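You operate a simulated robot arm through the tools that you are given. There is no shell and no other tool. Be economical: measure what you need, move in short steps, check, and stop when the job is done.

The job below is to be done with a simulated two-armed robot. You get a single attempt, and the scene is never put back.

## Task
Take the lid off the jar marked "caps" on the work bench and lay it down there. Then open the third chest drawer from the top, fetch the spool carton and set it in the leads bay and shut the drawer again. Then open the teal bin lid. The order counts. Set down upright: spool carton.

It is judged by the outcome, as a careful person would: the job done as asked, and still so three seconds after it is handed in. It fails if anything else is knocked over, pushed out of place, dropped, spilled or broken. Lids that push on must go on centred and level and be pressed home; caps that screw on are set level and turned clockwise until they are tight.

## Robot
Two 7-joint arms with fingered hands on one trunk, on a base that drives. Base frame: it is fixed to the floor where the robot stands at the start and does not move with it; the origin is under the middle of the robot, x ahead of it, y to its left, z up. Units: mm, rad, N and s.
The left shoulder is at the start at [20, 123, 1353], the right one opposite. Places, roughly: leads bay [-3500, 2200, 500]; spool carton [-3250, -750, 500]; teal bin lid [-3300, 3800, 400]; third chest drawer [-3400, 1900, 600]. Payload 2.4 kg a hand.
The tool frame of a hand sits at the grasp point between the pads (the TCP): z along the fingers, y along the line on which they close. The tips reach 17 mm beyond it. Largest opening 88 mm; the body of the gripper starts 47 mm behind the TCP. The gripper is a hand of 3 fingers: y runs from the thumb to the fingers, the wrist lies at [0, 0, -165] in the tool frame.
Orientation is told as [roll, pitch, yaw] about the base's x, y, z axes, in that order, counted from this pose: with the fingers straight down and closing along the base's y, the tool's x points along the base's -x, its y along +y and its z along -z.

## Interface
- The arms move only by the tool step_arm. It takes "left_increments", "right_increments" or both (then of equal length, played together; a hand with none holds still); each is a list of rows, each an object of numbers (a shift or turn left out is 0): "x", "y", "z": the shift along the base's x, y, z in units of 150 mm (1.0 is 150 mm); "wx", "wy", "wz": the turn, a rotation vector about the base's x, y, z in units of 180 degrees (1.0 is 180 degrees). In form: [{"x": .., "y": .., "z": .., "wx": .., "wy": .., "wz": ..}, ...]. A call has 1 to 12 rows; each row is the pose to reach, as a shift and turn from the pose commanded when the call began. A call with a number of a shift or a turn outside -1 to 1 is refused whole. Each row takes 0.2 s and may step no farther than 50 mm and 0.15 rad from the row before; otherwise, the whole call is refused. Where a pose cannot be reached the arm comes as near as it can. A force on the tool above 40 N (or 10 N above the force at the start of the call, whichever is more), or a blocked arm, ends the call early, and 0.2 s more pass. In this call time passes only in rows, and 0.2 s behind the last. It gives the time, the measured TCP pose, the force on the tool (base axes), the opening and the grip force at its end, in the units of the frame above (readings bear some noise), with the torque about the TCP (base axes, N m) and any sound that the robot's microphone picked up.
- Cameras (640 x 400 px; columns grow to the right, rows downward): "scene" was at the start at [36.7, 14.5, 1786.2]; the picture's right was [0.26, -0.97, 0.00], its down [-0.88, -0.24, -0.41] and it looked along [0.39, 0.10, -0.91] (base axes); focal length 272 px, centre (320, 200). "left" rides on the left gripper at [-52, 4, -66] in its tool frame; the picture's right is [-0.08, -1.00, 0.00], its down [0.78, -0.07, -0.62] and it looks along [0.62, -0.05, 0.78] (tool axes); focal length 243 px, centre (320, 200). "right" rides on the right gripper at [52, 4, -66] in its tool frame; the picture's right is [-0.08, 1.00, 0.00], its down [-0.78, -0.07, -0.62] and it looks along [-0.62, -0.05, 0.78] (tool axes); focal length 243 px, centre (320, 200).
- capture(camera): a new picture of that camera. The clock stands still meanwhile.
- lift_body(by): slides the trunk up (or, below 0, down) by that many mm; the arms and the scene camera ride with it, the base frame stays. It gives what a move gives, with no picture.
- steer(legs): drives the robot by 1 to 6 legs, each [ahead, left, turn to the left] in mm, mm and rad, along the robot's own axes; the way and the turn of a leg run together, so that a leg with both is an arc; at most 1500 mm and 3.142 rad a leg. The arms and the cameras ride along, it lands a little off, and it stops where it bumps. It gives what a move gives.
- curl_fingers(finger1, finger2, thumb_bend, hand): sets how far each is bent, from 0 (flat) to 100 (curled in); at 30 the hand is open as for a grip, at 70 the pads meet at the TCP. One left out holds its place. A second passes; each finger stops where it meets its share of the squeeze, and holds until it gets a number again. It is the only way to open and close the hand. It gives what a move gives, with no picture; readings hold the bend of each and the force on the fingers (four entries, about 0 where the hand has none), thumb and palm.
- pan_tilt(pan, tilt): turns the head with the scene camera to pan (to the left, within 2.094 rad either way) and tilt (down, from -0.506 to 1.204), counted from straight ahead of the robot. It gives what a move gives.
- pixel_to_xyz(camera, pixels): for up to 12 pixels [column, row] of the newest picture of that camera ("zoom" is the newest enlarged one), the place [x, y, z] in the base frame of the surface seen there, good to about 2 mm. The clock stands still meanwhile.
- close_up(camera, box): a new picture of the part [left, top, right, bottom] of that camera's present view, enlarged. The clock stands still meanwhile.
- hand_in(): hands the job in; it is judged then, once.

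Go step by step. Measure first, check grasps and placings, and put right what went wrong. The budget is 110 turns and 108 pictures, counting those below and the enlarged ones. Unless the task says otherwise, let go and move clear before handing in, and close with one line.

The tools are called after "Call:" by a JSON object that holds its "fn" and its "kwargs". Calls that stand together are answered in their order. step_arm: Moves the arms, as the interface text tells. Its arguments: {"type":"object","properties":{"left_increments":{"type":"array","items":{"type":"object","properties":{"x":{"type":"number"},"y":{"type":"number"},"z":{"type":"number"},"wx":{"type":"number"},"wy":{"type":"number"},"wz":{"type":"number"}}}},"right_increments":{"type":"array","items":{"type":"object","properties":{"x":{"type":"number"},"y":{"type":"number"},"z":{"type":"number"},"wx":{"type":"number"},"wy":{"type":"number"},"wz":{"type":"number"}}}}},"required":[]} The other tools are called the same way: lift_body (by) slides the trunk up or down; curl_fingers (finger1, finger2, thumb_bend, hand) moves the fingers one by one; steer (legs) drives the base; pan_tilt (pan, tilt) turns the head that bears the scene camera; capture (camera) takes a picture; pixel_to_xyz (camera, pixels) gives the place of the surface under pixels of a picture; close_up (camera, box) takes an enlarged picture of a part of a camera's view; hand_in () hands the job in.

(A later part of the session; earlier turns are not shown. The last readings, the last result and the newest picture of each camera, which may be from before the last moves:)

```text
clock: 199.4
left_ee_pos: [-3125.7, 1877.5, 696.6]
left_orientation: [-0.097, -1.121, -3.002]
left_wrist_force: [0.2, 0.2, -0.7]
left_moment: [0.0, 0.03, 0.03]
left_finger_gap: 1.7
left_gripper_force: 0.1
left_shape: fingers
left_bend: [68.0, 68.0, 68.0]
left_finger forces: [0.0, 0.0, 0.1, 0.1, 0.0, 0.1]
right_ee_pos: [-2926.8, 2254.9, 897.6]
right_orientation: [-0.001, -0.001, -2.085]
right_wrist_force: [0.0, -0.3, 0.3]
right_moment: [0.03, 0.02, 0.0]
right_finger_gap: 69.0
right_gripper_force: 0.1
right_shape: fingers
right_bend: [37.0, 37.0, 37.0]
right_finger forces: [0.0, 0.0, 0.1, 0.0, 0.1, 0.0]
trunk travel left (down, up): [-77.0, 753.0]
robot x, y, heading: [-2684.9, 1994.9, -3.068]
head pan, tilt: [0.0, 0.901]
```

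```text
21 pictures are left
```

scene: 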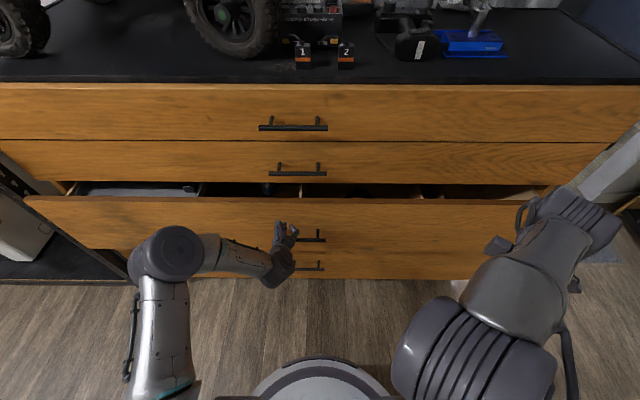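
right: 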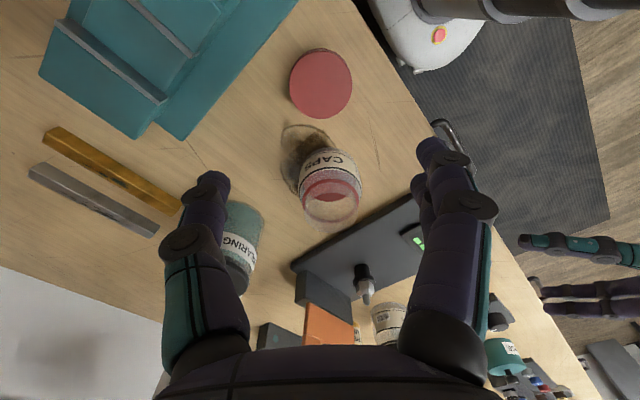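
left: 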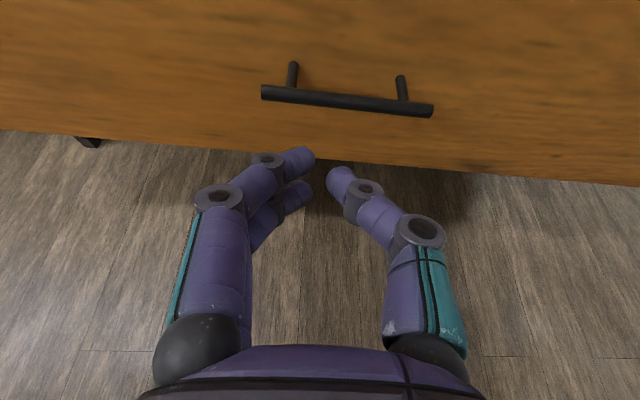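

Drawer follows; about 90 mm remain. I push 75 mm by driving and finish with the arm under force control.

Call:
{"fn": "steer", "kwargs": {"legs": [[70, 0, 0]]}}

Call:
{"fn": "step_arm", "kwargs": {"left_increments": [{"x": -0.05}, {"x": -0.1}, {"x": -0.15}, {"x": -0.2}, {"x": -0.25}]}}

Call:
{"fn": "capture", "kwargs": {"camera": "scene"}}

```text
clock: 200.4
left_ee_pos: [-3195.9, 1871.4, 696.0]
left_orientation: [-0.098, -1.119, -3.001]
left_wrist_force: [0.9, 0.5, 0.1]
left_moment: [-0.02, -0.04, 0.01]
left_finger_gap: 1.6
left_gripper_force: 0.0
left_shape: fingers
left_bend: [68.0, 68.0, 68.0]
left_finger forces: [0.0, 0.1, 0.1, 0.0, 0.1, 0.0]
right_ee_pos: [-2997.3, 2248.7, 898.5]
right_orientation: [-0.002, -0.004, -2.085]
right_wrist_force: [0.2, -0.1, 0.5]
right_moment: [-0.01, 0.01, -0.03]
right_finger_gap: 68.7
right_gripper_force: 0.0
right_shape: fingers
right_bend: [37.0, 37.0, 37.0]
right_finger forces: [0.1, 0.1, 0.0, 0.0, 0.1, 0.0]
trunk travel left (down, up): [-77.0, 753.0]
robot x, y, heading: [-2754.8, 1991.8, -3.073]
head pan, tilt: [0.0, 0.901]
```

```text
clock: 201.2
left_ee_pos: [-3212.0, 1872.3, 692.8]
left_orientation: [-0.097, -1.106, -3.005]
left_wrist_force: [21.0, -1.6, 2.5]
left_moment: [0.03, 0.06, 0.02]
left_finger_gap: 0.1
left_gripper_force: 10.0
left_shape: fingers
left_bend: [75.0, 68.0, 70.0]
left_finger forces: [14.1, 0.1, 0.1, 0.0, 6.7, 0.0]
right_ee_pos: [-2994.3, 2248.4, 897.7]
right_orientation: [-0.004, -0.001, -2.081]
right_wrist_force: [-0.7, -0.7, -0.5]
right_moment: [0.02, 0.03, 0.01]
right_finger_gap: 69.0
right_gripper_force: 0.1
right_shape: fingers
right_bend: [37.0, 37.0, 37.0]
right_finger forces: [0.0, 0.0, 0.0, 0.0, 0.1, 0.0]
trunk travel left (down, up): [-77.0, 753.0]
robot x, y, heading: [-2751.5, 1990.3, -3.067]
head pan, tilt: [0.0, 0.901]
stopped in row 4 (left hand): the force on the tool passed its limit at 47 N (the readings are from after the stop); the commanded pose is now the measured one
```

```text
20 pictures are left
```

scene: 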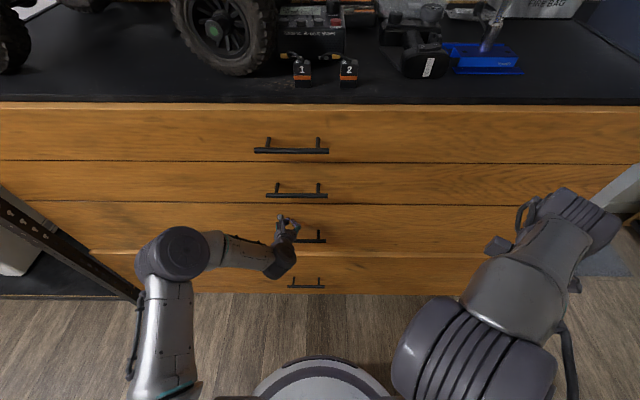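

Drawer hit its stop (47 N) and looks flush. I back off, verify, and look toward the teal bin on the right.

Call:
{"fn": "steer", "kwargs": {"legs": [[-350, 0, 0]]}}

Call:
{"fn": "pan_tilt", "kwargs": {"pan": -0.75, "tilt": 0.6}}

Call:
{"fn": "capture", "kwargs": {"camera": "scene"}}

```text
clock: 203.5
left_ee_pos: [-2865.5, 1898.0, 692.2]
left_orientation: [-0.096, -1.109, -3.006]
left_wrist_force: [-0.1, -0.3, 0.0]
left_moment: [0.01, 0.0, 0.04]
left_finger_gap: 1.9
left_gripper_force: 0.2
left_shape: fingers
left_bend: [68.0, 68.0, 68.0]
left_finger forces: [0.1, 0.0, 0.0, 0.0, 0.0, 0.0]
right_ee_pos: [-2645.4, 2273.5, 898.2]
right_orientation: [-0.002, -0.002, -2.082]
right_wrist_force: [0.8, -0.6, -0.5]
right_moment: [0.0, 0.03, 0.01]
right_finger_gap: 68.9
right_gripper_force: 0.0
right_shape: fingers
right_bend: [37.0, 37.0, 37.0]
right_finger forces: [0.0, 0.0, 0.1, 0.0, 0.1, 0.0]
trunk travel left (down, up): [-77.0, 753.0]
robot x, y, heading: [-2405.5, 2017.7, -3.068]
head pan, tilt: [0.0, 0.901]
```

```text
clock: 204.6
left_ee_pos: [-2865.6, 1898.4, 692.9]
left_orientation: [-0.096, -1.108, -3.006]
left_wrist_force: [0.0, -0.6, -0.5]
left_moment: [0.0, 0.01, 0.02]
left_finger_gap: 2.0
left_gripper_force: 0.0
left_shape: fingers
left_bend: [68.0, 68.0, 68.0]
left_finger forces: [0.1, 0.0, 0.0, 0.0, 0.0, 0.1]
right_ee_pos: [-2646.3, 2275.1, 897.6]
right_orientation: [-0.001, -0.002, -2.081]
right_wrist_force: [0.6, 0.0, 1.0]
right_moment: [0.02, 0.0, 0.01]
right_finger_gap: 69.0
right_gripper_force: 0.1
right_shape: fingers
right_bend: [37.0, 37.0, 37.0]
right_finger forces: [0.0, 0.0, 0.0, 0.0, 0.0, 0.1]
trunk travel left (down, up): [-77.0, 753.0]
robot x, y, heading: [-2404.6, 2014.0, -3.069]
head pan, tilt: [-0.75, 0.6]
```

```text
19 pictures are left
```

scene: 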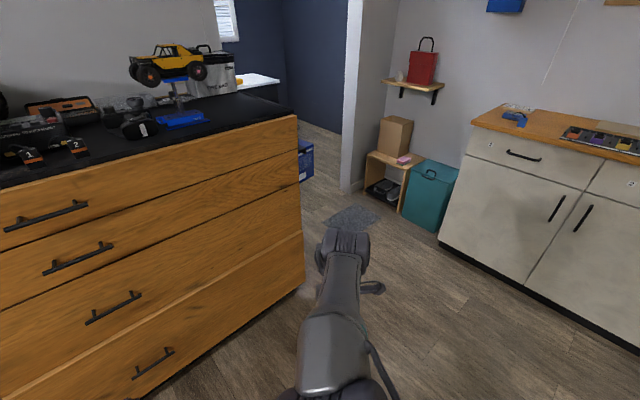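

The chest is flush. The teal bin stands at (432,195) between the small shelf and the white cabinet; I zoom and measure.

Call:
{"fn": "close_up", "kwargs": {"camera": "scene", "box": [360, 120, 500, 240]}}

Call:
{"fn": "pixel_to_xyz", "kwargs": {"camera": "scene", "pixels": [[430, 174], [438, 186], [425, 160], [458, 168], [406, 176], [438, 230], [400, 213], [445, 235], [425, 172], [436, 175], [480, 120], [415, 150]]}}

```text
3.33 times, centred on (430, 180) of scene
```

zoom: 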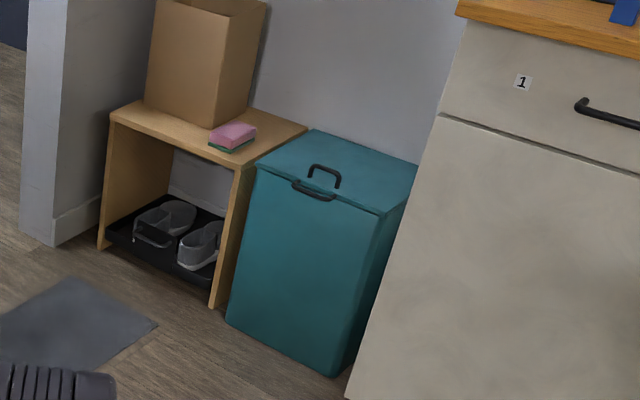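

```text
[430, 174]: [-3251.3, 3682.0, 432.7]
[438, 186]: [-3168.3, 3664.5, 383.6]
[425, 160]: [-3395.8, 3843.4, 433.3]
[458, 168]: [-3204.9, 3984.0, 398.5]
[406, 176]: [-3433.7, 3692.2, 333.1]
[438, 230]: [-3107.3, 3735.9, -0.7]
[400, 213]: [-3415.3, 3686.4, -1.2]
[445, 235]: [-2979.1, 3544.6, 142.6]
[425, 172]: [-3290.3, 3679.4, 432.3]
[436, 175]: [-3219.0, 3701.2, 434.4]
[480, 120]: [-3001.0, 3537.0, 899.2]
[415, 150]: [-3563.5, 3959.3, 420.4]
```

Lid top z≈433, front at y≈3665, handle near (−3255,3690), hinge at the wall. I tuck the left hand, then drive round to face the bin (+y).

Call:
{"fn": "step_arm", "kwargs": {"left_increments": [{"x": 0.3, "z": 0.1}, {"x": 0.6, "z": 0.2}, {"x": 0.9, "z": 0.3}]}}

Call:
{"fn": "steer", "kwargs": {"legs": [[0, -1150, 0], [820, 0, 0], [0, 0, -1.642]]}}

Call:
{"fn": "pan_tilt", "kwargs": {"pan": 0, "tilt": 0.9}}

Call:
{"fn": "capture", "kwargs": {"camera": "scene"}}

```text
clock: 205.4
left_ee_pos: [-2728.5, 1900.0, 736.9]
left_orientation: [-0.097, -1.108, -3.006]
left_wrist_force: [-0.2, -0.4, -0.8]
left_moment: [0.02, 0.0, 0.03]
left_finger_gap: 1.8
left_gripper_force: 0.1
left_shape: fingers
left_bend: [68.0, 68.0, 68.0]
left_finger forces: [0.0, 0.0, 0.1, 0.1, 0.1, 0.0]
right_ee_pos: [-2645.4, 2274.4, 897.3]
right_orientation: [-0.002, -0.002, -2.082]
right_wrist_force: [0.1, 1.1, 0.3]
right_moment: [0.0, 0.02, 0.01]
right_finger_gap: 69.0
right_gripper_force: 0.1
right_shape: fingers
right_bend: [37.0, 37.0, 37.0]
right_finger forces: [0.1, 0.0, 0.0, 0.0, 0.0, 0.0]
trunk travel left (down, up): [-77.0, 753.0]
robot x, y, heading: [-2406.0, 2019.2, -3.069]
head pan, tilt: [-0.75, 0.6]
```

```text
clock: 219.1
left_ee_pos: [-3386.2, 3433.6, 738.3]
left_orientation: [-0.096, -1.107, 1.623]
left_wrist_force: [-0.9, -0.1, 0.3]
left_moment: [0.01, -0.01, 0.0]
left_finger_gap: 1.7
left_gripper_force: 0.0
left_shape: fingers
left_bend: [68.0, 68.0, 68.0]
left_finger forces: [0.0, 0.0, 0.1, 0.1, 0.0, 0.0]
right_ee_pos: [-3020.8, 3318.6, 898.4]
right_orientation: [0.0, -0.001, 2.546]
right_wrist_force: [-0.2, 0.1, -0.2]
right_moment: [0.0, 0.0, 0.0]
right_finger_gap: 68.8
right_gripper_force: 0.1
right_shape: fingers
right_bend: [37.0, 37.0, 37.0]
right_finger forces: [0.1, 0.0, 0.1, 0.1, 0.0, 0.1]
trunk travel left (down, up): [-77.0, 753.0]
robot x, y, heading: [-3297.1, 3099.6, 1.561]
head pan, tilt: [-0.75, 0.6]
```

```text
clock: 220.2
left_ee_pos: [-3386.7, 3433.6, 736.3]
left_orientation: [-0.096, -1.108, 1.622]
left_wrist_force: [-0.1, 0.4, 0.8]
left_moment: [0.01, 0.03, 0.0]
left_finger_gap: 1.9
left_gripper_force: 0.1
left_shape: fingers
left_bend: [68.0, 68.0, 68.0]
left_finger forces: [0.0, 0.0, 0.0, 0.0, 0.0, 0.1]
right_ee_pos: [-3019.5, 3319.1, 896.6]
right_orientation: [-0.002, -0.002, 2.547]
right_wrist_force: [-0.7, 0.0, -0.7]
right_moment: [-0.02, 0.03, 0.03]
right_finger_gap: 69.0
right_gripper_force: 0.1
right_shape: fingers
right_bend: [37.0, 37.0, 37.0]
right_finger forces: [0.0, 0.0, 0.0, 0.1, 0.0, 0.0]
trunk travel left (down, up): [-77.0, 753.0]
robot x, y, heading: [-3297.6, 3098.7, 1.559]
head pan, tilt: [0.0, 0.901]
```

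```text
17 pictures are left
```

scene: 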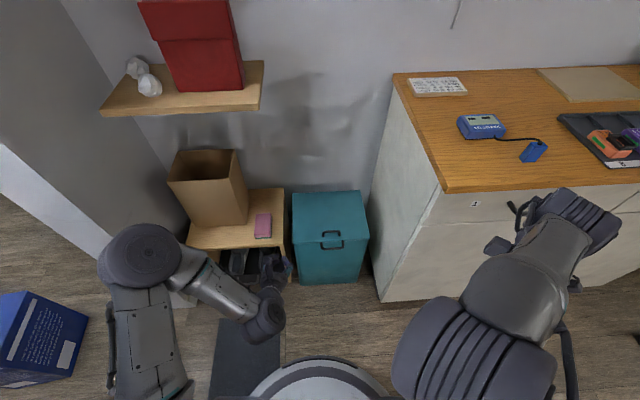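

Call:
{"fn": "close_up", "kwargs": {"camera": "scene", "box": [280, 180, 380, 290]}}

Call:
{"fn": "pixel_to_xyz", "kwargs": {"camera": "zoom", "pixels": [[185, 187], [150, 190], [220, 190], [152, 205], [185, 215], [185, 150], [60, 40], [280, 45], [60, 198], [300, 200], [185, 235], [230, 240]]}}

```text
3.64 times, centred on (330, 235) of scene
```

zoom: 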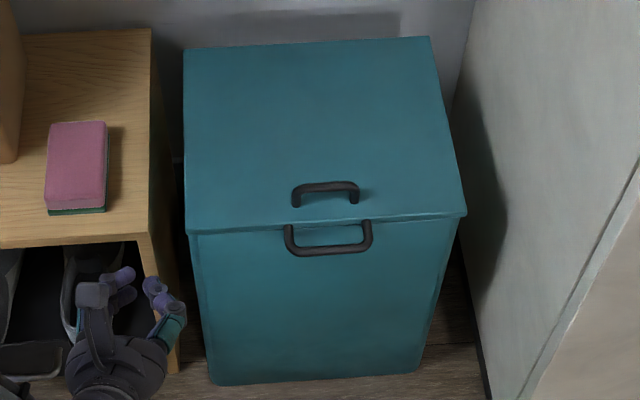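

```text
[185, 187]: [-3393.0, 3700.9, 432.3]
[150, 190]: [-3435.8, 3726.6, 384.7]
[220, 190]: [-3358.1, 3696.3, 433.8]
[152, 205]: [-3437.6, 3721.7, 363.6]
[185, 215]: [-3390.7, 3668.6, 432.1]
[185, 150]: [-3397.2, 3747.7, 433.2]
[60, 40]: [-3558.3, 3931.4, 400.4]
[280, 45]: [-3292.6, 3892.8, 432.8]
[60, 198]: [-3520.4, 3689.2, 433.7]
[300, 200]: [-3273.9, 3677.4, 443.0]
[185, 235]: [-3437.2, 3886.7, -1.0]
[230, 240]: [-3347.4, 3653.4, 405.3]
```

Two handles: one on the lid top (zoom 325,190) and one on the body front (328,240). I measure the lid handle precisely.

Call:
{"fn": "pixel_to_xyz", "kwargs": {"camera": "zoom", "pixels": [[325, 186], [298, 188], [355, 187], [295, 202], [354, 200], [325, 198], [325, 215], [325, 228], [325, 251], [310, 45], [190, 225], [465, 212]]}}

```text
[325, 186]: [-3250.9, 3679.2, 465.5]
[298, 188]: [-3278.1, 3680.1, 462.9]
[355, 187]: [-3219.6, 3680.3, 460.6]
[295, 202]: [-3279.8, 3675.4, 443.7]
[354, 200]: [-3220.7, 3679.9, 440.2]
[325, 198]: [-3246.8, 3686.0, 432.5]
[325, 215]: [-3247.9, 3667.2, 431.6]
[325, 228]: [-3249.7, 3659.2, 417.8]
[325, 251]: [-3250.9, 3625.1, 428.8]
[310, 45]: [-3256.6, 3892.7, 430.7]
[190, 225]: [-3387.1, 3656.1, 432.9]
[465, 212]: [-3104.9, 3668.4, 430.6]
```

Lid handle bar at (−3250,3681,463), legs 60 mm apart, lid front edge y 3660, hinge ≈3905. I tuck the left hand up, turn the right hand to close along y, and drive closer.

Call:
{"fn": "step_arm", "kwargs": {"left_increments": [{"y": -0.15, "z": 0.2}, {"y": -0.3, "z": 0.4}, {"y": -0.45, "z": 0.6}, {"y": -0.55, "z": 0.8}, {"y": -0.55, "z": 0.95}], "right_increments": [{"wz": 0.038, "z": -0.1}, {"wz": 0.076, "z": -0.2}, {"wz": 0.114, "z": -0.3}, {"wz": 0.152, "z": -0.4}, {"wz": 0.19, "z": -0.5}]}}

Call:
{"fn": "curl_fingers", "kwargs": {"hand": "right", "finger1": 44, "finger2": 44, "thumb_bend": 44}}

Call:
{"fn": "steer", "kwargs": {"legs": [[320, 60, 0.01]]}}

Call:
{"fn": "capture", "kwargs": {"camera": "right"}}

```text
clock: 221.4
left_ee_pos: [-3359.5, 3369.6, 910.2]
left_orientation: [-0.095, -1.107, 1.618]
left_wrist_force: [-0.2, -0.4, 0.3]
left_moment: [0.0, 0.0, 0.06]
left_finger_gap: 1.7
left_gripper_force: 0.1
left_shape: fingers
left_bend: [68.0, 68.0, 68.0]
left_finger forces: [0.1, 0.1, 0.0, 0.0, 0.0, 0.1]
left hand out of reach, approached as far as the arm can: row 1, 2, 3, 4, 5
right_ee_pos: [-3021.6, 3319.6, 822.2]
right_orientation: [-0.001, -0.003, -3.139]
right_wrist_force: [-0.3, 0.8, 0.2]
right_moment: [0.0, 0.0, -0.02]
right_finger_gap: 68.8
right_gripper_force: 0.1
right_shape: fingers
right_bend: [37.0, 37.0, 37.0]
right_finger forces: [0.0, 0.1, 0.0, 0.0, 0.0, 0.1]
trunk travel left (down, up): [-77.0, 753.0]
robot x, y, heading: [-3294.2, 3096.8, 1.558]
head pan, tilt: [0.0, 0.901]
```

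```text
clock: 222.4
left_ee_pos: [-3360.3, 3371.0, 909.4]
left_orientation: [-0.095, -1.106, 1.623]
left_wrist_force: [-0.1, 0.6, 0.3]
left_moment: [0.0, 0.02, -0.03]
left_finger_gap: 1.7
left_gripper_force: 0.0
left_shape: fingers
left_bend: [68.0, 68.0, 68.0]
left_finger forces: [0.0, 0.0, 0.1, 0.1, 0.1, 0.1]
right_ee_pos: [-3022.6, 3320.2, 822.4]
right_orientation: [-0.001, -0.003, -3.139]
right_wrist_force: [1.0, -1.1, 0.0]
right_moment: [0.01, 0.01, 0.0]
right_finger_gap: 54.2
right_gripper_force: 0.0
right_shape: fingers
right_bend: [44.0, 44.0, 44.0]
right_finger forces: [0.0, 0.0, 0.0, 0.0, 0.1, 0.0]
trunk travel left (down, up): [-77.0, 753.0]
robot x, y, heading: [-3298.1, 3098.6, 1.557]
head pan, tilt: [0.0, 0.901]
```

```text
clock: 224.0
left_ee_pos: [-3398.4, 3566.4, 909.5]
left_orientation: [-0.094, -1.108, 1.626]
left_wrist_force: [-0.4, -0.2, 0.4]
left_moment: [-0.01, -0.04, -0.04]
left_finger_gap: 1.8
left_gripper_force: 0.0
left_shape: fingers
left_bend: [68.0, 68.0, 68.0]
left_finger forces: [0.0, 0.0, 0.0, 0.0, 0.0, 0.0]
right_ee_pos: [-3057.9, 3510.2, 821.9]
right_orientation: [0.013, -0.008, 3.126]
right_wrist_force: [-2.2, -11.4, 4.7]
right_moment: [0.92, -0.3, -0.32]
right_finger_gap: 53.8
right_gripper_force: 0.0
right_shape: fingers
right_bend: [44.0, 44.0, 44.0]
right_finger forces: [0.1, 0.1, 0.1, 0.0, 0.1, 0.0]
trunk travel left (down, up): [-77.0, 753.0]
robot x, y, heading: [-3338.8, 3298.6, 1.568]
head pan, tilt: [0.0, 0.901]
stopped in leg 1: the force on the tool passed its limit at 139 N (the readings are from after the stop); the commanded pose is now the measured one
```

```text
15 pictures are left
```

right: 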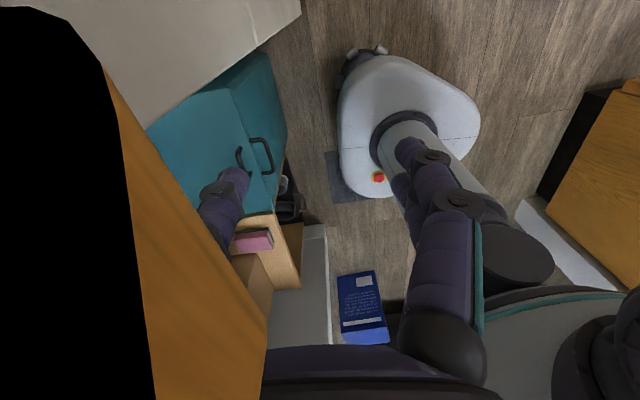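

The right hand bumped the cabinet edge (I was too far right). I back off, bring the hand left to x≈−3250 before advancing, and look.

Call:
{"fn": "steer", "kwargs": {"legs": [[-70, 0, 0]]}}

Call:
{"fn": "step_arm", "kwargs": {"right_increments": [{"x": -0.25}, {"x": -0.5}, {"x": -0.75}, {"x": -1.0}]}}

Call:
{"fn": "step_arm", "kwargs": {"right_increments": [{"x": -0.2, "z": -0.25}, {"x": -0.28, "z": -0.5}, {"x": -0.28, "z": -0.75}, {"x": -0.28, "z": -1.0}]}}

Call:
{"fn": "capture", "kwargs": {"camera": "scene"}}

```text
clock: 225.1
left_ee_pos: [-3397.7, 3496.8, 909.9]
left_orientation: [-0.094, -1.107, 1.627]
left_wrist_force: [0.4, -0.7, 0.3]
left_moment: [-0.05, 0.01, -0.01]
left_finger_gap: 1.8
left_gripper_force: 0.0
left_shape: fingers
left_bend: [68.0, 68.0, 68.0]
left_finger forces: [0.1, 0.0, 0.0, 0.0, 0.0, 0.0]
right_ee_pos: [-3058.1, 3441.6, 822.1]
right_orientation: [0.015, -0.007, 3.127]
right_wrist_force: [0.4, 0.2, 0.6]
right_moment: [0.01, -0.02, -0.03]
right_finger_gap: 54.0
right_gripper_force: 0.1
right_shape: fingers
right_bend: [44.0, 44.0, 44.0]
right_finger forces: [0.0, 0.0, 0.0, 0.0, 0.0, 0.0]
trunk travel left (down, up): [-77.0, 753.0]
robot x, y, heading: [-3330.0, 3224.4, 1.564]
head pan, tilt: [0.0, 0.901]
```

```text
clock: 226.1
left_ee_pos: [-3397.9, 3496.2, 910.2]
left_orientation: [-0.094, -1.107, 1.627]
left_wrist_force: [0.6, -0.4, -0.5]
left_moment: [0.02, -0.01, -0.02]
left_finger_gap: 1.8
left_gripper_force: 0.1
left_shape: fingers
left_bend: [68.0, 68.0, 68.0]
left_finger forces: [0.1, 0.0, 0.0, 0.0, 0.0, 0.1]
right_ee_pos: [-3195.5, 3490.2, 791.8]
right_orientation: [0.016, -0.009, 3.127]
right_wrist_force: [-0.3, -0.5, 0.0]
right_moment: [0.01, -0.02, 0.0]
right_finger_gap: 53.8
right_gripper_force: 0.0
right_shape: fingers
right_bend: [44.0, 44.0, 44.0]
right_finger forces: [0.1, 0.0, 0.0, 0.0, 0.1, 0.1]
right hand out of reach, approached as far as the arm can: row 1, 2, 3, 4
trunk travel left (down, up): [-77.0, 753.0]
robot x, y, heading: [-3333.3, 3225.3, 1.56]
head pan, tilt: [0.0, 0.901]
```

```text
clock: 227.1
left_ee_pos: [-3398.3, 3496.7, 908.9]
left_orientation: [-0.094, -1.106, 1.627]
left_wrist_force: [0.3, -0.2, 0.7]
left_moment: [0.02, 0.04, 0.06]
left_finger_gap: 1.8
left_gripper_force: 0.1
left_shape: fingers
left_bend: [68.0, 68.0, 68.0]
left_finger forces: [0.0, 0.0, 0.0, 0.0, 0.0, 0.0]
right_ee_pos: [-3237.0, 3490.5, 638.8]
right_orientation: [0.014, -0.009, 3.128]
right_wrist_force: [0.3, -0.1, 0.8]
right_moment: [0.04, 0.01, 0.01]
right_finger_gap: 53.4
right_gripper_force: 0.0
right_shape: fingers
right_bend: [44.0, 44.0, 44.0]
right_finger forces: [0.0, 0.0, 0.0, 0.0, 0.0, 0.1]
trunk travel left (down, up): [-77.0, 753.0]
robot x, y, heading: [-3330.7, 3229.6, 1.564]
head pan, tilt: [0.0, 0.901]
```

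```text
14 pictures are left
```

scene: 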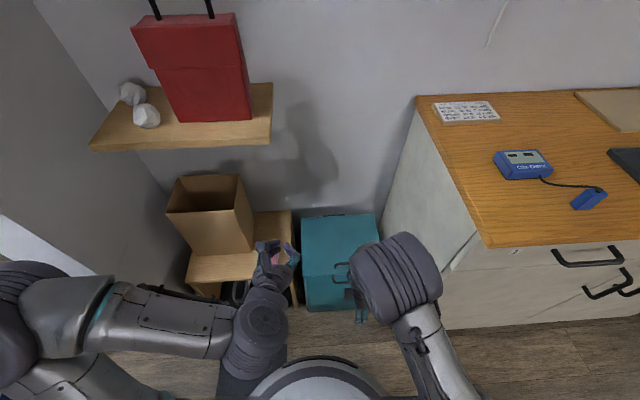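

Cabinet and its items look undisturbed. I measure the right elbow against the cabinet corner before advancing.

Call:
{"fn": "pixel_to_xyz", "kwargs": {"camera": "scene", "pixels": [[400, 260], [432, 275], [370, 260], [430, 240], [430, 320], [485, 247], [420, 130], [450, 268], [405, 235]]}}

```text
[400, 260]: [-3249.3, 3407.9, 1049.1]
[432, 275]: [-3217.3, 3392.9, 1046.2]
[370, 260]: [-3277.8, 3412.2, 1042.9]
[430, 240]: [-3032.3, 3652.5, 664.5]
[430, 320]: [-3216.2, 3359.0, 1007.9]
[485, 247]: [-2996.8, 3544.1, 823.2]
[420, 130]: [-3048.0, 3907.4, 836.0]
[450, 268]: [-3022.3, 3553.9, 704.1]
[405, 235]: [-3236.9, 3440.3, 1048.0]
```

Elbow is well clear of the cabinet (x −3217 vs −3030). I drive ahead 150 mm and view the handle from the right hand.

Call:
{"fn": "steer", "kwargs": {"legs": [[150, 8, 0]]}}

Call:
{"fn": "capture", "kwargs": {"camera": "right"}}

```text
clock: 228.4
left_ee_pos: [-3406.1, 3646.6, 908.9]
left_orientation: [-0.095, -1.107, 1.628]
left_wrist_force: [0.2, -0.3, -0.1]
left_moment: [0.02, 0.0, -0.01]
left_finger_gap: 1.7
left_gripper_force: 0.2
left_shape: fingers
left_bend: [68.0, 68.0, 68.0]
left_finger forces: [0.0, 0.0, 0.0, 0.0, 0.1, 0.0]
right_ee_pos: [-3244.5, 3639.9, 639.5]
right_orientation: [0.015, -0.009, 3.129]
right_wrist_force: [-0.5, 0.4, -0.3]
right_moment: [0.02, 0.01, -0.05]
right_finger_gap: 53.8
right_gripper_force: 0.0
right_shape: fingers
right_bend: [44.0, 44.0, 44.0]
right_finger forces: [0.0, 0.1, 0.0, 0.0, 0.0, 0.1]
trunk travel left (down, up): [-77.0, 753.0]
robot x, y, heading: [-3341.3, 3375.1, 1.567]
head pan, tilt: [0.0, 0.901]
```

```text
13 pictures are left
```

right: 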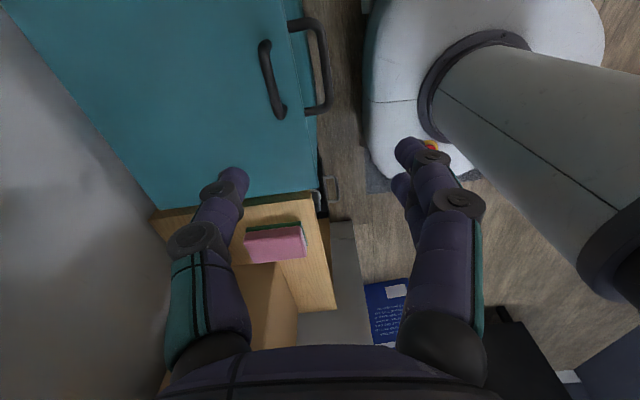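

Call:
{"fn": "pixel_to_xyz", "kwargs": {"camera": "right", "pixels": [[265, 50], [269, 78], [278, 108], [300, 80], [322, 65], [250, 80], [150, 205], [298, 22], [308, 112], [285, 85]]}}

```text
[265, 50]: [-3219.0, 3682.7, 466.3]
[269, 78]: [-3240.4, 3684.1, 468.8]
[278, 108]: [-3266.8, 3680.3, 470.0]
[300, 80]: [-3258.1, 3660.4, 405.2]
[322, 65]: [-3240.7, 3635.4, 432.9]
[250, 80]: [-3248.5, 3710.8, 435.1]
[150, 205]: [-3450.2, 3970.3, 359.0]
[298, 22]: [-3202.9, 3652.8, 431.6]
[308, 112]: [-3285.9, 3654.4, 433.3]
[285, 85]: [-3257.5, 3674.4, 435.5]
```

Bar centre (−3245, 3683, ~465). I move the right hand over it and descend with the fingers straddling front and back.

Call:
{"fn": "step_arm", "kwargs": {"right_increments": [{"y": 0.14, "z": -0.15}, {"y": 0.285, "z": -0.35}, {"y": 0.285, "z": -0.6}, {"y": 0.285, "z": -0.85}]}}

Call:
{"fn": "capture", "kwargs": {"camera": "right"}}

```text
clock: 229.4
left_ee_pos: [-3405.6, 3645.7, 909.8]
left_orientation: [-0.094, -1.106, 1.629]
left_wrist_force: [0.3, 0.1, -0.2]
left_moment: [-0.02, 0.02, 0.02]
left_finger_gap: 2.0
left_gripper_force: 0.0
left_shape: fingers
left_bend: [68.0, 68.0, 68.0]
left_finger forces: [0.0, 0.1, 0.1, 0.0, 0.0, 0.0]
right_ee_pos: [-3244.0, 3684.8, 512.2]
right_orientation: [0.013, -0.009, 3.131]
right_wrist_force: [-0.1, -1.1, 0.2]
right_moment: [-0.01, 0.0, -0.02]
right_finger_gap: 54.1
right_gripper_force: 0.0
right_shape: fingers
right_bend: [44.0, 44.0, 44.0]
right_finger forces: [0.0, 0.0, 0.1, 0.0, 0.1, 0.0]
trunk travel left (down, up): [-77.0, 753.0]
robot x, y, heading: [-3342.5, 3373.2, 1.568]
head pan, tilt: [0.0, 0.901]
```

```text
12 pictures are left
```

right: 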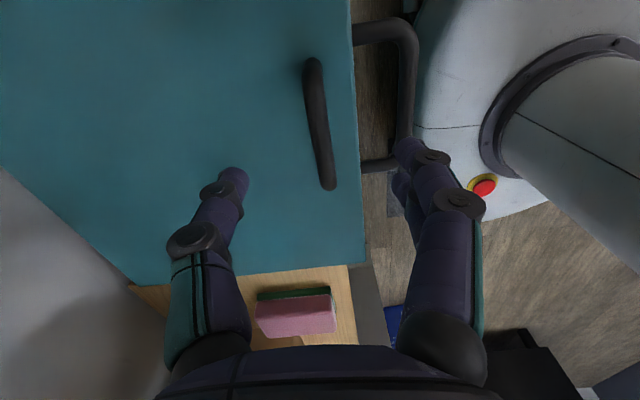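

Bar sits within the gap. I descend 51 mm and close.

Call:
{"fn": "step_arm", "kwargs": {"right_increments": [{"z": -0.15, "y": -0.01}, {"z": -0.28, "y": -0.01}, {"z": -0.34, "y": -0.01}]}}

Call:
{"fn": "curl_fingers", "kwargs": {"hand": "right", "finger1": 75, "finger2": 75, "thumb_bend": 75}}

Call:
{"fn": "step_arm", "kwargs": {"right_increments": [{"z": 0.1}, {"z": 0.2, "y": 0.005}, {"z": 0.3, "y": 0.02}]}}

Call:
{"fn": "capture", "kwargs": {"camera": "right"}}

```text
clock: 230.2
left_ee_pos: [-3404.6, 3646.7, 907.9]
left_orientation: [-0.094, -1.105, 1.628]
left_wrist_force: [0.3, 0.6, -0.4]
left_moment: [0.02, -0.03, 0.02]
left_finger_gap: 1.8
left_gripper_force: 0.0
left_shape: fingers
left_bend: [68.0, 68.0, 68.0]
left_finger forces: [0.1, 0.0, 0.0, 0.0, 0.0, 0.1]
right_ee_pos: [-3243.9, 3681.9, 461.7]
right_orientation: [0.014, -0.01, 3.129]
right_wrist_force: [-0.1, -0.2, 0.7]
right_moment: [-0.01, 0.01, 0.0]
right_finger_gap: 53.9
right_gripper_force: 0.0
right_shape: fingers
right_bend: [44.0, 44.0, 44.0]
right_finger forces: [0.0, 0.1, 0.0, 0.1, 0.0, 0.0]
trunk travel left (down, up): [-77.0, 753.0]
robot x, y, heading: [-3342.9, 3373.2, 1.571]
head pan, tilt: [0.0, 0.901]
```

```text
clock: 231.2
left_ee_pos: [-3406.1, 3645.6, 908.4]
left_orientation: [-0.094, -1.107, 1.629]
left_wrist_force: [0.6, 0.3, -0.2]
left_moment: [0.01, -0.01, 0.0]
left_finger_gap: 1.5
left_gripper_force: 0.2
left_shape: fingers
left_bend: [68.0, 68.0, 68.0]
left_finger forces: [0.1, 0.1, 0.1, 0.1, 0.0, 0.0]
right_ee_pos: [-3243.7, 3682.0, 460.4]
right_orientation: [0.014, -0.008, 3.128]
right_wrist_force: [0.4, 0.0, -0.6]
right_moment: [0.0, -0.01, -0.01]
right_finger_gap: 0.0
right_gripper_force: 1.3
right_shape: fingers
right_bend: [74.0, 74.0, 72.0]
right_finger forces: [0.0, 0.0, 0.0, 0.1, 3.5, 0.0]
trunk travel left (down, up): [-77.0, 753.0]
robot x, y, heading: [-3341.0, 3379.3, 1.568]
head pan, tilt: [0.0, 0.901]
```

```text
clock: 232.0
left_ee_pos: [-3404.3, 3647.5, 908.7]
left_orientation: [-0.096, -1.104, 1.629]
left_wrist_force: [-0.5, 1.0, -0.3]
left_moment: [-0.03, 0.01, -0.01]
left_finger_gap: 1.7
left_gripper_force: 0.0
left_shape: fingers
left_bend: [68.0, 68.0, 68.0]
left_finger forces: [0.0, 0.0, 0.1, 0.0, 0.0, 0.0]
right_ee_pos: [-3244.5, 3685.6, 505.9]
right_orientation: [0.014, -0.008, 3.13]
right_wrist_force: [0.6, 9.7, -5.9]
right_moment: [-0.07, -0.03, -0.01]
right_finger_gap: 0.0
right_gripper_force: 5.6
right_shape: fingers
right_bend: [75.0, 75.0, 67.0]
right_finger forces: [0.0, 0.1, 0.0, 0.0, 10.6, 0.0]
trunk travel left (down, up): [-77.0, 753.0]
robot x, y, heading: [-3338.7, 3376.0, 1.563]
head pan, tilt: [0.0, 0.901]
```

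```text
11 pictures are left
```

right: 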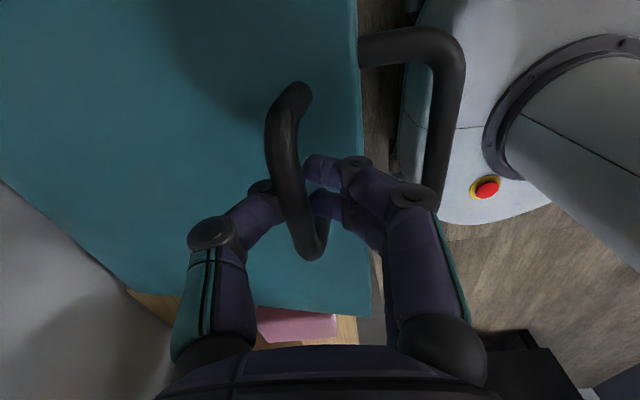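

The hooked fingers lift the lid. I follow the hinge arc (radius ≈225 about y≈3905) to roughly 1.0 rad.

Call:
{"fn": "step_arm", "kwargs": {"right_increments": [{"y": 0.102, "z": 0.131}, {"y": 0.173, "z": 0.263}, {"y": 0.255, "z": 0.388}, {"y": 0.35, "z": 0.505}, {"y": 0.455, "z": 0.611}, {"y": 0.57, "z": 0.707}, {"y": 0.696, "z": 0.789}, {"y": 0.827, "z": 0.86}]}}

Call:
{"fn": "capture", "kwargs": {"camera": "scene"}}

```text
clock: 233.8
left_ee_pos: [-3405.0, 3647.8, 909.0]
left_orientation: [-0.095, -1.104, 1.63]
left_wrist_force: [-0.4, 0.2, -0.4]
left_moment: [-0.02, 0.02, 0.0]
left_finger_gap: 1.9
left_gripper_force: 0.1
left_shape: fingers
left_bend: [68.0, 68.0, 68.0]
left_finger forces: [0.0, 0.0, 0.0, 0.0, 0.0, 0.0]
right_ee_pos: [-3244.3, 3808.2, 635.2]
right_orientation: [0.018, -0.011, 3.129]
right_wrist_force: [-5.1, 3.3, -11.8]
right_moment: [-0.07, 0.0, 0.03]
right_finger_gap: 0.0
right_gripper_force: 5.8
right_shape: fingers
right_bend: [74.0, 73.0, 67.0]
right_finger forces: [1.4, 1.7, 0.0, 0.0, 9.0, 0.1]
trunk travel left (down, up): [-77.0, 753.0]
robot x, y, heading: [-3339.0, 3376.4, 1.567]
head pan, tilt: [0.0, 0.901]
```

```text
10 pictures are left
```

scene: 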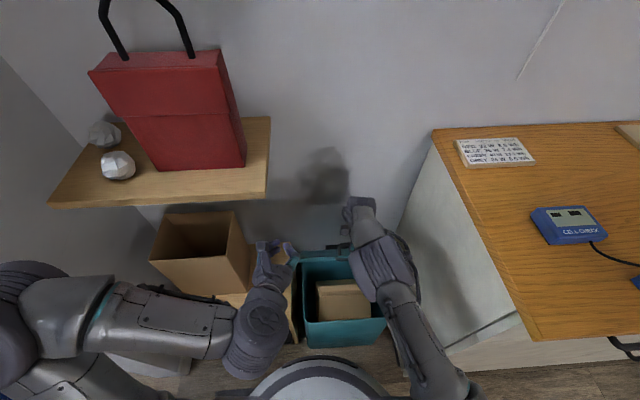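

The lid is ~57° up with the bin's inside visible. I continue along the arc to about 1.4 rad.

Call:
{"fn": "step_arm", "kwargs": {"right_increments": [{"y": 0.139, "z": 0.057}, {"y": 0.282, "z": 0.099}, {"y": 0.43, "z": 0.127}, {"y": 0.58, "z": 0.141}]}}

Call:
{"fn": "capture", "kwargs": {"camera": "scene"}}

```text
clock: 234.8
left_ee_pos: [-3409.0, 3647.7, 909.0]
left_orientation: [-0.097, -1.108, 1.632]
left_wrist_force: [-1.0, 1.0, -1.1]
left_moment: [0.0, -0.01, -0.03]
left_finger_gap: 1.8
left_gripper_force: 0.1
left_shape: fingers
left_bend: [68.0, 68.0, 68.0]
left_finger forces: [0.0, 0.1, 0.0, 0.0, 0.0, 0.1]
right_ee_pos: [-3242.4, 3846.1, 655.3]
right_orientation: [0.014, -0.008, 3.131]
right_wrist_force: [-21.7, 0.5, -6.0]
right_moment: [-0.02, 0.41, -0.13]
right_finger_gap: 5.3
right_gripper_force: 13.6
right_shape: fingers
right_bend: [71.0, 72.0, 67.0]
right_finger forces: [21.0, 2.2, 0.0, 0.0, 5.1, 0.0]
right hand out of reach, approached as far as the arm can: row 2, 3, 4
trunk travel left (down, up): [-77.0, 753.0]
robot x, y, heading: [-3341.6, 3375.8, 1.567]
head pan, tilt: [0.0, 0.901]
```

```text
9 pictures are left
```

scene: 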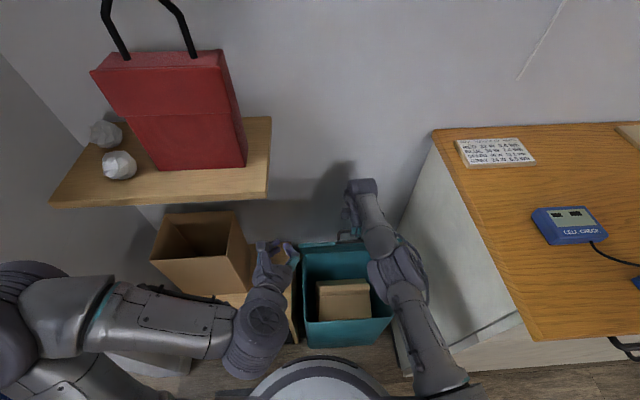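

Arm reach ended at ~1.17 rad with some sideways load. I drive 45 mm forward (and 4 mm left), which continues the arc.

Call:
{"fn": "steer", "kwargs": {"legs": [[45, 4, 0]]}}

Call:
{"fn": "pixel_to_xyz", "kwargs": {"camera": "scene", "pixels": [[310, 245], [310, 252], [305, 275], [375, 300], [345, 285], [320, 246], [330, 150], [310, 205]]}}

Call:
{"fn": "capture", "kwargs": {"camera": "scene"}}

```text
clock: 235.7
left_ee_pos: [-3410.9, 3690.9, 909.2]
left_orientation: [-0.099, -1.107, 1.632]
left_wrist_force: [-0.7, 1.0, 0.2]
left_moment: [0.0, 0.01, -0.02]
left_finger_gap: 1.8
left_gripper_force: 0.0
left_shape: fingers
left_bend: [68.0, 68.0, 68.0]
left_finger forces: [0.2, 0.1, 0.0, 0.0, 0.0, 0.0]
right_ee_pos: [-3244.4, 3891.0, 655.7]
right_orientation: [0.013, -0.01, 3.13]
right_wrist_force: [-20.0, -3.0, 10.7]
right_moment: [-0.13, 0.12, -0.17]
right_finger_gap: 4.1
right_gripper_force: 16.9
right_shape: fingers
right_bend: [75.0, 73.0, 69.0]
right_finger forces: [24.2, 3.1, 0.1, 0.1, 6.2, 0.0]
trunk travel left (down, up): [-77.0, 753.0]
robot x, y, heading: [-3342.8, 3419.7, 1.57]
head pan, tilt: [0.0, 0.901]
```

```text
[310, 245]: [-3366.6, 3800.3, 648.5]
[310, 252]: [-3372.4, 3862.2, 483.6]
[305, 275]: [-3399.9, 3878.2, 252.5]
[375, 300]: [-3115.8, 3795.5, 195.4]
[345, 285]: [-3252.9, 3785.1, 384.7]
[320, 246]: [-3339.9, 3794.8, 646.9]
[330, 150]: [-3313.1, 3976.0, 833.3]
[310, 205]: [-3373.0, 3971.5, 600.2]
```

```text
8 pictures are left
```

scene: 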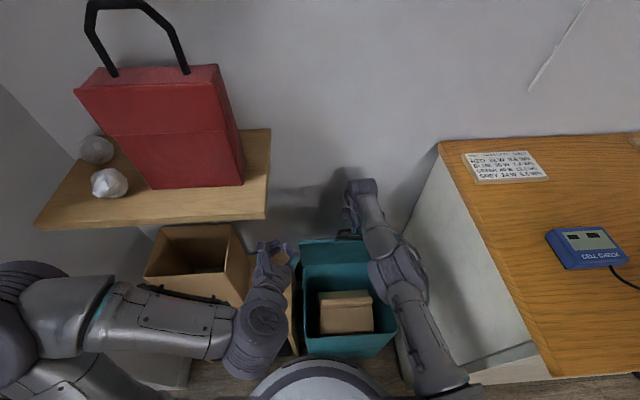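

The lid now appears near upright (edge at row ~240, inner face 240–265). I measure its tilt.

Call:
{"fn": "pixel_to_xyz", "kwargs": {"camera": "scene", "pixels": [[315, 240], [315, 247], [318, 255], [318, 262], [318, 270], [335, 236], [345, 240], [310, 225]]}}

```text
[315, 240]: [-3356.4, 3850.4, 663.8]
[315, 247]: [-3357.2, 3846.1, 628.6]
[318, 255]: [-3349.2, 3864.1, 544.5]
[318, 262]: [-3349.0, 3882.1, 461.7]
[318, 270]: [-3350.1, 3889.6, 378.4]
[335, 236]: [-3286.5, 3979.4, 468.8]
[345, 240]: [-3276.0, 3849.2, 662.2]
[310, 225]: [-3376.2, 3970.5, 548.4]
```

Lid is at ~79°. I now bring the left fist in front of the lid's inner face (x≈−3345) to push it past vertical while the right hand lets go.

Call:
{"fn": "step_arm", "kwargs": {"left_increments": [{"x": 0.1, "z": -0.25}, {"x": 0.2, "z": -0.5}, {"x": 0.3, "z": -0.75}, {"x": 0.4, "z": -1.0}]}}

Call:
{"fn": "step_arm", "kwargs": {"left_increments": [{"z": -0.2, "y": 0.15}, {"z": -0.4, "y": 0.3}, {"z": -0.6, "y": 0.5}, {"z": -0.75, "y": 0.75}, {"z": -0.75, "y": 0.95}]}}

Call:
{"fn": "capture", "kwargs": {"camera": "scene"}}

```text
clock: 236.8
left_ee_pos: [-3367.7, 3725.5, 786.4]
left_orientation: [-0.417, -1.106, 2.081]
left_wrist_force: [0.2, 0.3, 0.2]
left_moment: [-0.01, 0.01, -0.01]
left_finger_gap: 2.1
left_gripper_force: 0.1
left_shape: fingers
left_bend: [68.0, 68.0, 68.0]
left_finger forces: [0.0, 0.1, 0.0, 0.0, 0.0, 0.1]
left hand out of reach, approached as far as the arm can: row 1, 2, 3
right_ee_pos: [-3245.9, 3891.8, 656.4]
right_orientation: [0.012, -0.013, 3.13]
right_wrist_force: [-3.8, -1.1, 5.6]
right_moment: [-0.07, -0.05, -0.05]
right_finger_gap: 4.0
right_gripper_force: 9.5
right_shape: fingers
right_bend: [75.0, 73.0, 68.0]
right_finger forces: [8.5, 3.1, 0.1, 0.0, 6.4, 0.0]
trunk travel left (down, up): [-77.0, 753.0]
robot x, y, heading: [-3348.2, 3421.5, 1.565]
head pan, tilt: [0.0, 0.901]
stopped in row 4 (left hand): the arm was blocked; the commanded pose is now the measured one
```

```text
clock: 238.0
left_ee_pos: [-3365.8, 3865.9, 675.9]
left_orientation: [-0.417, -1.105, 2.069]
left_wrist_force: [1.0, -2.1, 6.4]
left_moment: [-0.08, 0.09, 0.01]
left_finger_gap: 2.0
left_gripper_force: 2.2
left_shape: fingers
left_bend: [68.0, 70.0, 68.0]
left_finger forces: [0.0, 5.6, 0.0, 0.0, 0.0, 0.1]
right_ee_pos: [-3245.2, 3891.2, 656.4]
right_orientation: [0.013, -0.01, 3.131]
right_wrist_force: [-10.2, 0.1, 5.2]
right_moment: [-0.08, 0.1, -0.09]
right_finger_gap: 3.7
right_gripper_force: 10.5
right_shape: fingers
right_bend: [74.0, 73.0, 68.0]
right_finger forces: [12.5, 3.3, 0.0, 0.0, 6.4, 0.1]
trunk travel left (down, up): [-77.0, 753.0]
robot x, y, heading: [-3347.5, 3422.3, 1.571]
head pan, tilt: [0.0, 0.901]
```

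```text
7 pictures are left
```

scene: 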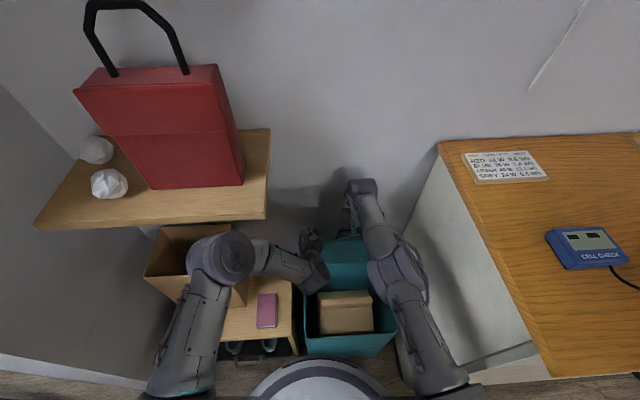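

The fist sits on the lid's top edge (z 676, +6 N up). I pull back, go 45 mm lower and come forward against the inner face.

Call:
{"fn": "step_arm", "kwargs": {"left_increments": [{"y": -0.2, "z": 0.03}, {"y": -0.4, "z": 0.0}, {"y": -0.4, "z": -0.2}, {"y": -0.4, "z": -0.36}, {"y": -0.2, "z": -0.36}, {"y": -0.1, "z": -0.36}, {"y": 0.0, "z": -0.36}]}}

Call:
{"fn": "close_up", "kwargs": {"camera": "scene", "box": [140, 160, 440, 360]}}

```text
clock: 239.4
left_ee_pos: [-3364.3, 3841.2, 615.4]
left_orientation: [-0.393, -1.085, 2.043]
left_wrist_force: [-2.4, -23.8, -1.3]
left_moment: [0.03, -0.06, 0.08]
left_finger_gap: 0.0
left_gripper_force: 11.4
left_shape: fingers
left_bend: [77.0, 68.0, 71.0]
left_finger forces: [17.8, 0.0, 0.1, 0.0, 5.3, 0.0]
right_ee_pos: [-3247.3, 3894.6, 657.5]
right_orientation: [-0.001, -0.011, 3.135]
right_wrist_force: [-3.1, 17.8, -4.2]
right_moment: [-0.32, 0.09, 0.09]
right_finger_gap: 3.0
right_gripper_force: 19.2
right_shape: fingers
right_bend: [69.0, 73.0, 66.0]
right_finger forces: [22.2, 7.8, 0.0, 0.0, 8.6, 0.0]
trunk travel left (down, up): [-77.0, 753.0]
robot x, y, heading: [-3345.6, 3421.3, 1.571]
head pan, tilt: [0.0, 0.901]
stopped in row 6 (left hand): the force on the tool passed its limit at 47 N (the readings are from after the stop); the commanded pose is now the measured one
```

```text
2.00 times, centred on (290, 260) of scene
```

zoom: 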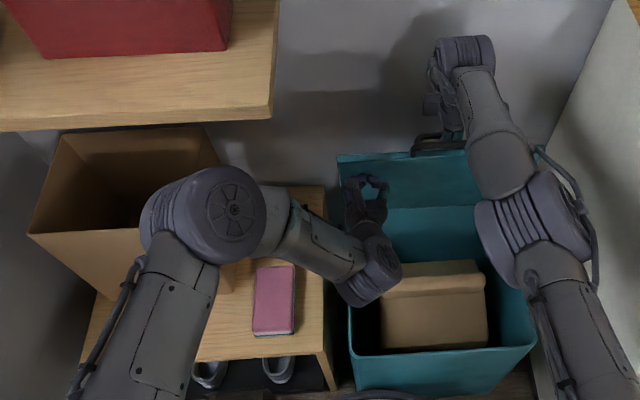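

Left fist presses the inner face (24 N). Now the right hand opens and lifts off the bar.

Call:
{"fn": "curl_fingers", "kwargs": {"hand": "right", "finger1": 46, "finger2": 46, "thumb_bend": 40}}

Call:
{"fn": "step_arm", "kwargs": {"right_increments": [{"z": 0.12}, {"z": 0.25}, {"z": 0.4}, {"z": 0.6}]}}

Call:
{"fn": "capture", "kwargs": {"camera": "scene"}}

```text
clock: 240.3
left_ee_pos: [-3363.4, 3840.6, 614.2]
left_orientation: [-0.385, -1.077, 2.03]
left_wrist_force: [-2.7, -27.5, -1.7]
left_moment: [0.04, -0.01, 0.05]
left_finger_gap: 0.0
left_gripper_force: 14.1
left_shape: fingers
left_bend: [77.0, 68.0, 72.0]
left_finger forces: [20.1, 0.1, 0.0, 0.0, 7.3, 0.0]
right_ee_pos: [-3246.9, 3895.0, 659.1]
right_orientation: [-0.009, -0.011, 3.136]
right_wrist_force: [-0.8, 22.1, 0.1]
right_moment: [-0.1, 0.02, 0.0]
right_finger_gap: 37.7
right_gripper_force: 10.6
right_shape: fingers
right_bend: [53.0, 52.0, 40.0]
right_finger forces: [11.4, 10.2, 0.0, 0.0, 0.0, 0.1]
trunk travel left (down, up): [-77.0, 753.0]
robot x, y, heading: [-3347.2, 3421.6, 1.567]
head pan, tilt: [0.0, 0.901]
stopped (left hand): the force on the tool passed its limit at 40 N (the readings are from after the stop); the commanded pose is now the measured one
```

```text
clock: 241.3
left_ee_pos: [-3362.0, 3842.9, 616.6]
left_orientation: [-0.394, -1.089, 2.043]
left_wrist_force: [-0.7, 0.8, -0.5]
left_moment: [0.0, 0.01, -0.02]
left_finger_gap: 1.9
left_gripper_force: 0.2
left_shape: fingers
left_bend: [68.0, 68.0, 68.0]
left_finger forces: [0.0, 0.1, 0.0, 0.0, 0.0, 0.0]
right_ee_pos: [-3243.7, 3894.2, 748.4]
right_orientation: [0.001, -0.012, 3.133]
right_wrist_force: [-0.1, -0.3, -0.4]
right_moment: [0.03, 0.01, -0.02]
right_finger_gap: 55.5
right_gripper_force: 0.0
right_shape: fingers
right_bend: [46.0, 46.0, 40.0]
right_finger forces: [0.0, 0.1, 0.0, 0.1, 0.1, 0.0]
trunk travel left (down, up): [-77.0, 753.0]
robot x, y, heading: [-3346.1, 3421.0, 1.566]
head pan, tilt: [0.0, 0.901]
```

```text
5 pictures are left
```

scene: 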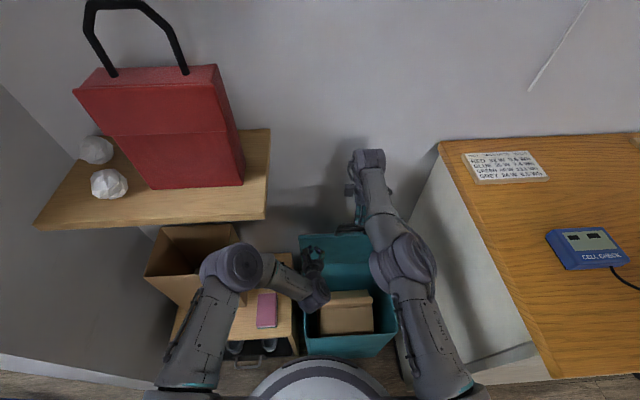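

The right hand is free and the lid stands, with zero load on the left fist. I push the left fist forward to move the lid past vertical.

Call:
{"fn": "step_arm", "kwargs": {"left_increments": [{"y": 0.12}, {"y": 0.24}, {"y": 0.36}, {"y": 0.48}]}}

Call:
{"fn": "pixel_to_xyz", "kwargs": {"camera": "scene", "pixels": [[340, 236], [340, 245], [340, 260], [340, 275], [330, 250]]}}

Call:
{"fn": "close_up", "kwargs": {"camera": "scene", "box": [260, 180, 420, 300]}}

Call:
{"fn": "pixel_to_xyz", "kwargs": {"camera": "zoom", "pixels": [[300, 200], [300, 225], [300, 250], [330, 215], [300, 290], [260, 210]]}}

```text
clock: 242.2
left_ee_pos: [-3360.3, 3887.3, 613.1]
left_orientation: [-0.384, -1.072, 2.024]
left_wrist_force: [-2.9, -24.9, 4.6]
left_moment: [0.1, 0.0, 0.08]
left_finger_gap: 0.0
left_gripper_force: 12.7
left_shape: fingers
left_bend: [75.0, 68.0, 73.0]
left_finger forces: [16.5, 0.0, 0.1, 0.1, 8.4, 0.0]
right_ee_pos: [-3243.1, 3892.3, 749.2]
right_orientation: [-0.004, -0.012, 3.135]
right_wrist_force: [0.5, 0.5, 0.6]
right_moment: [-0.01, 0.0, 0.0]
right_finger_gap: 55.4
right_gripper_force: 0.1
right_shape: fingers
right_bend: [46.0, 46.0, 40.0]
right_finger forces: [0.0, 0.0, 0.1, 0.1, 0.0, 0.1]
trunk travel left (down, up): [-77.0, 753.0]
robot x, y, heading: [-3343.8, 3423.4, 1.575]
head pan, tilt: [0.0, 0.901]
stopped in row 4 (left hand): the force on the tool passed its limit at 51 N (the readings are from after the stop); the commanded pose is now the measured one
```

```text
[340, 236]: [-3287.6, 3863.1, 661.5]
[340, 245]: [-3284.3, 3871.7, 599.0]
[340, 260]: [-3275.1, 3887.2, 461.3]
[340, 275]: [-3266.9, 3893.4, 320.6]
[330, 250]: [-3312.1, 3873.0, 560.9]
```

```text
3.33 times, centred on (340, 240) of scene
```

zoom: 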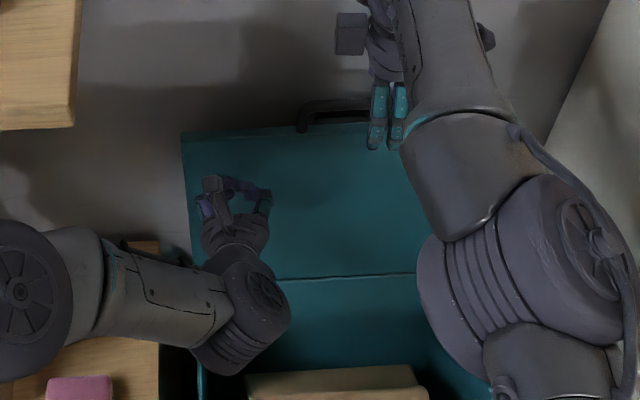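

```text
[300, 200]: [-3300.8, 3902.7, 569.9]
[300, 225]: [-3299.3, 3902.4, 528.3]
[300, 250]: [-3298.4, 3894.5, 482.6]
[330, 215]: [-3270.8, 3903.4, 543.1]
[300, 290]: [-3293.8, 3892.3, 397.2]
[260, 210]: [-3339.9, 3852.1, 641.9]
```

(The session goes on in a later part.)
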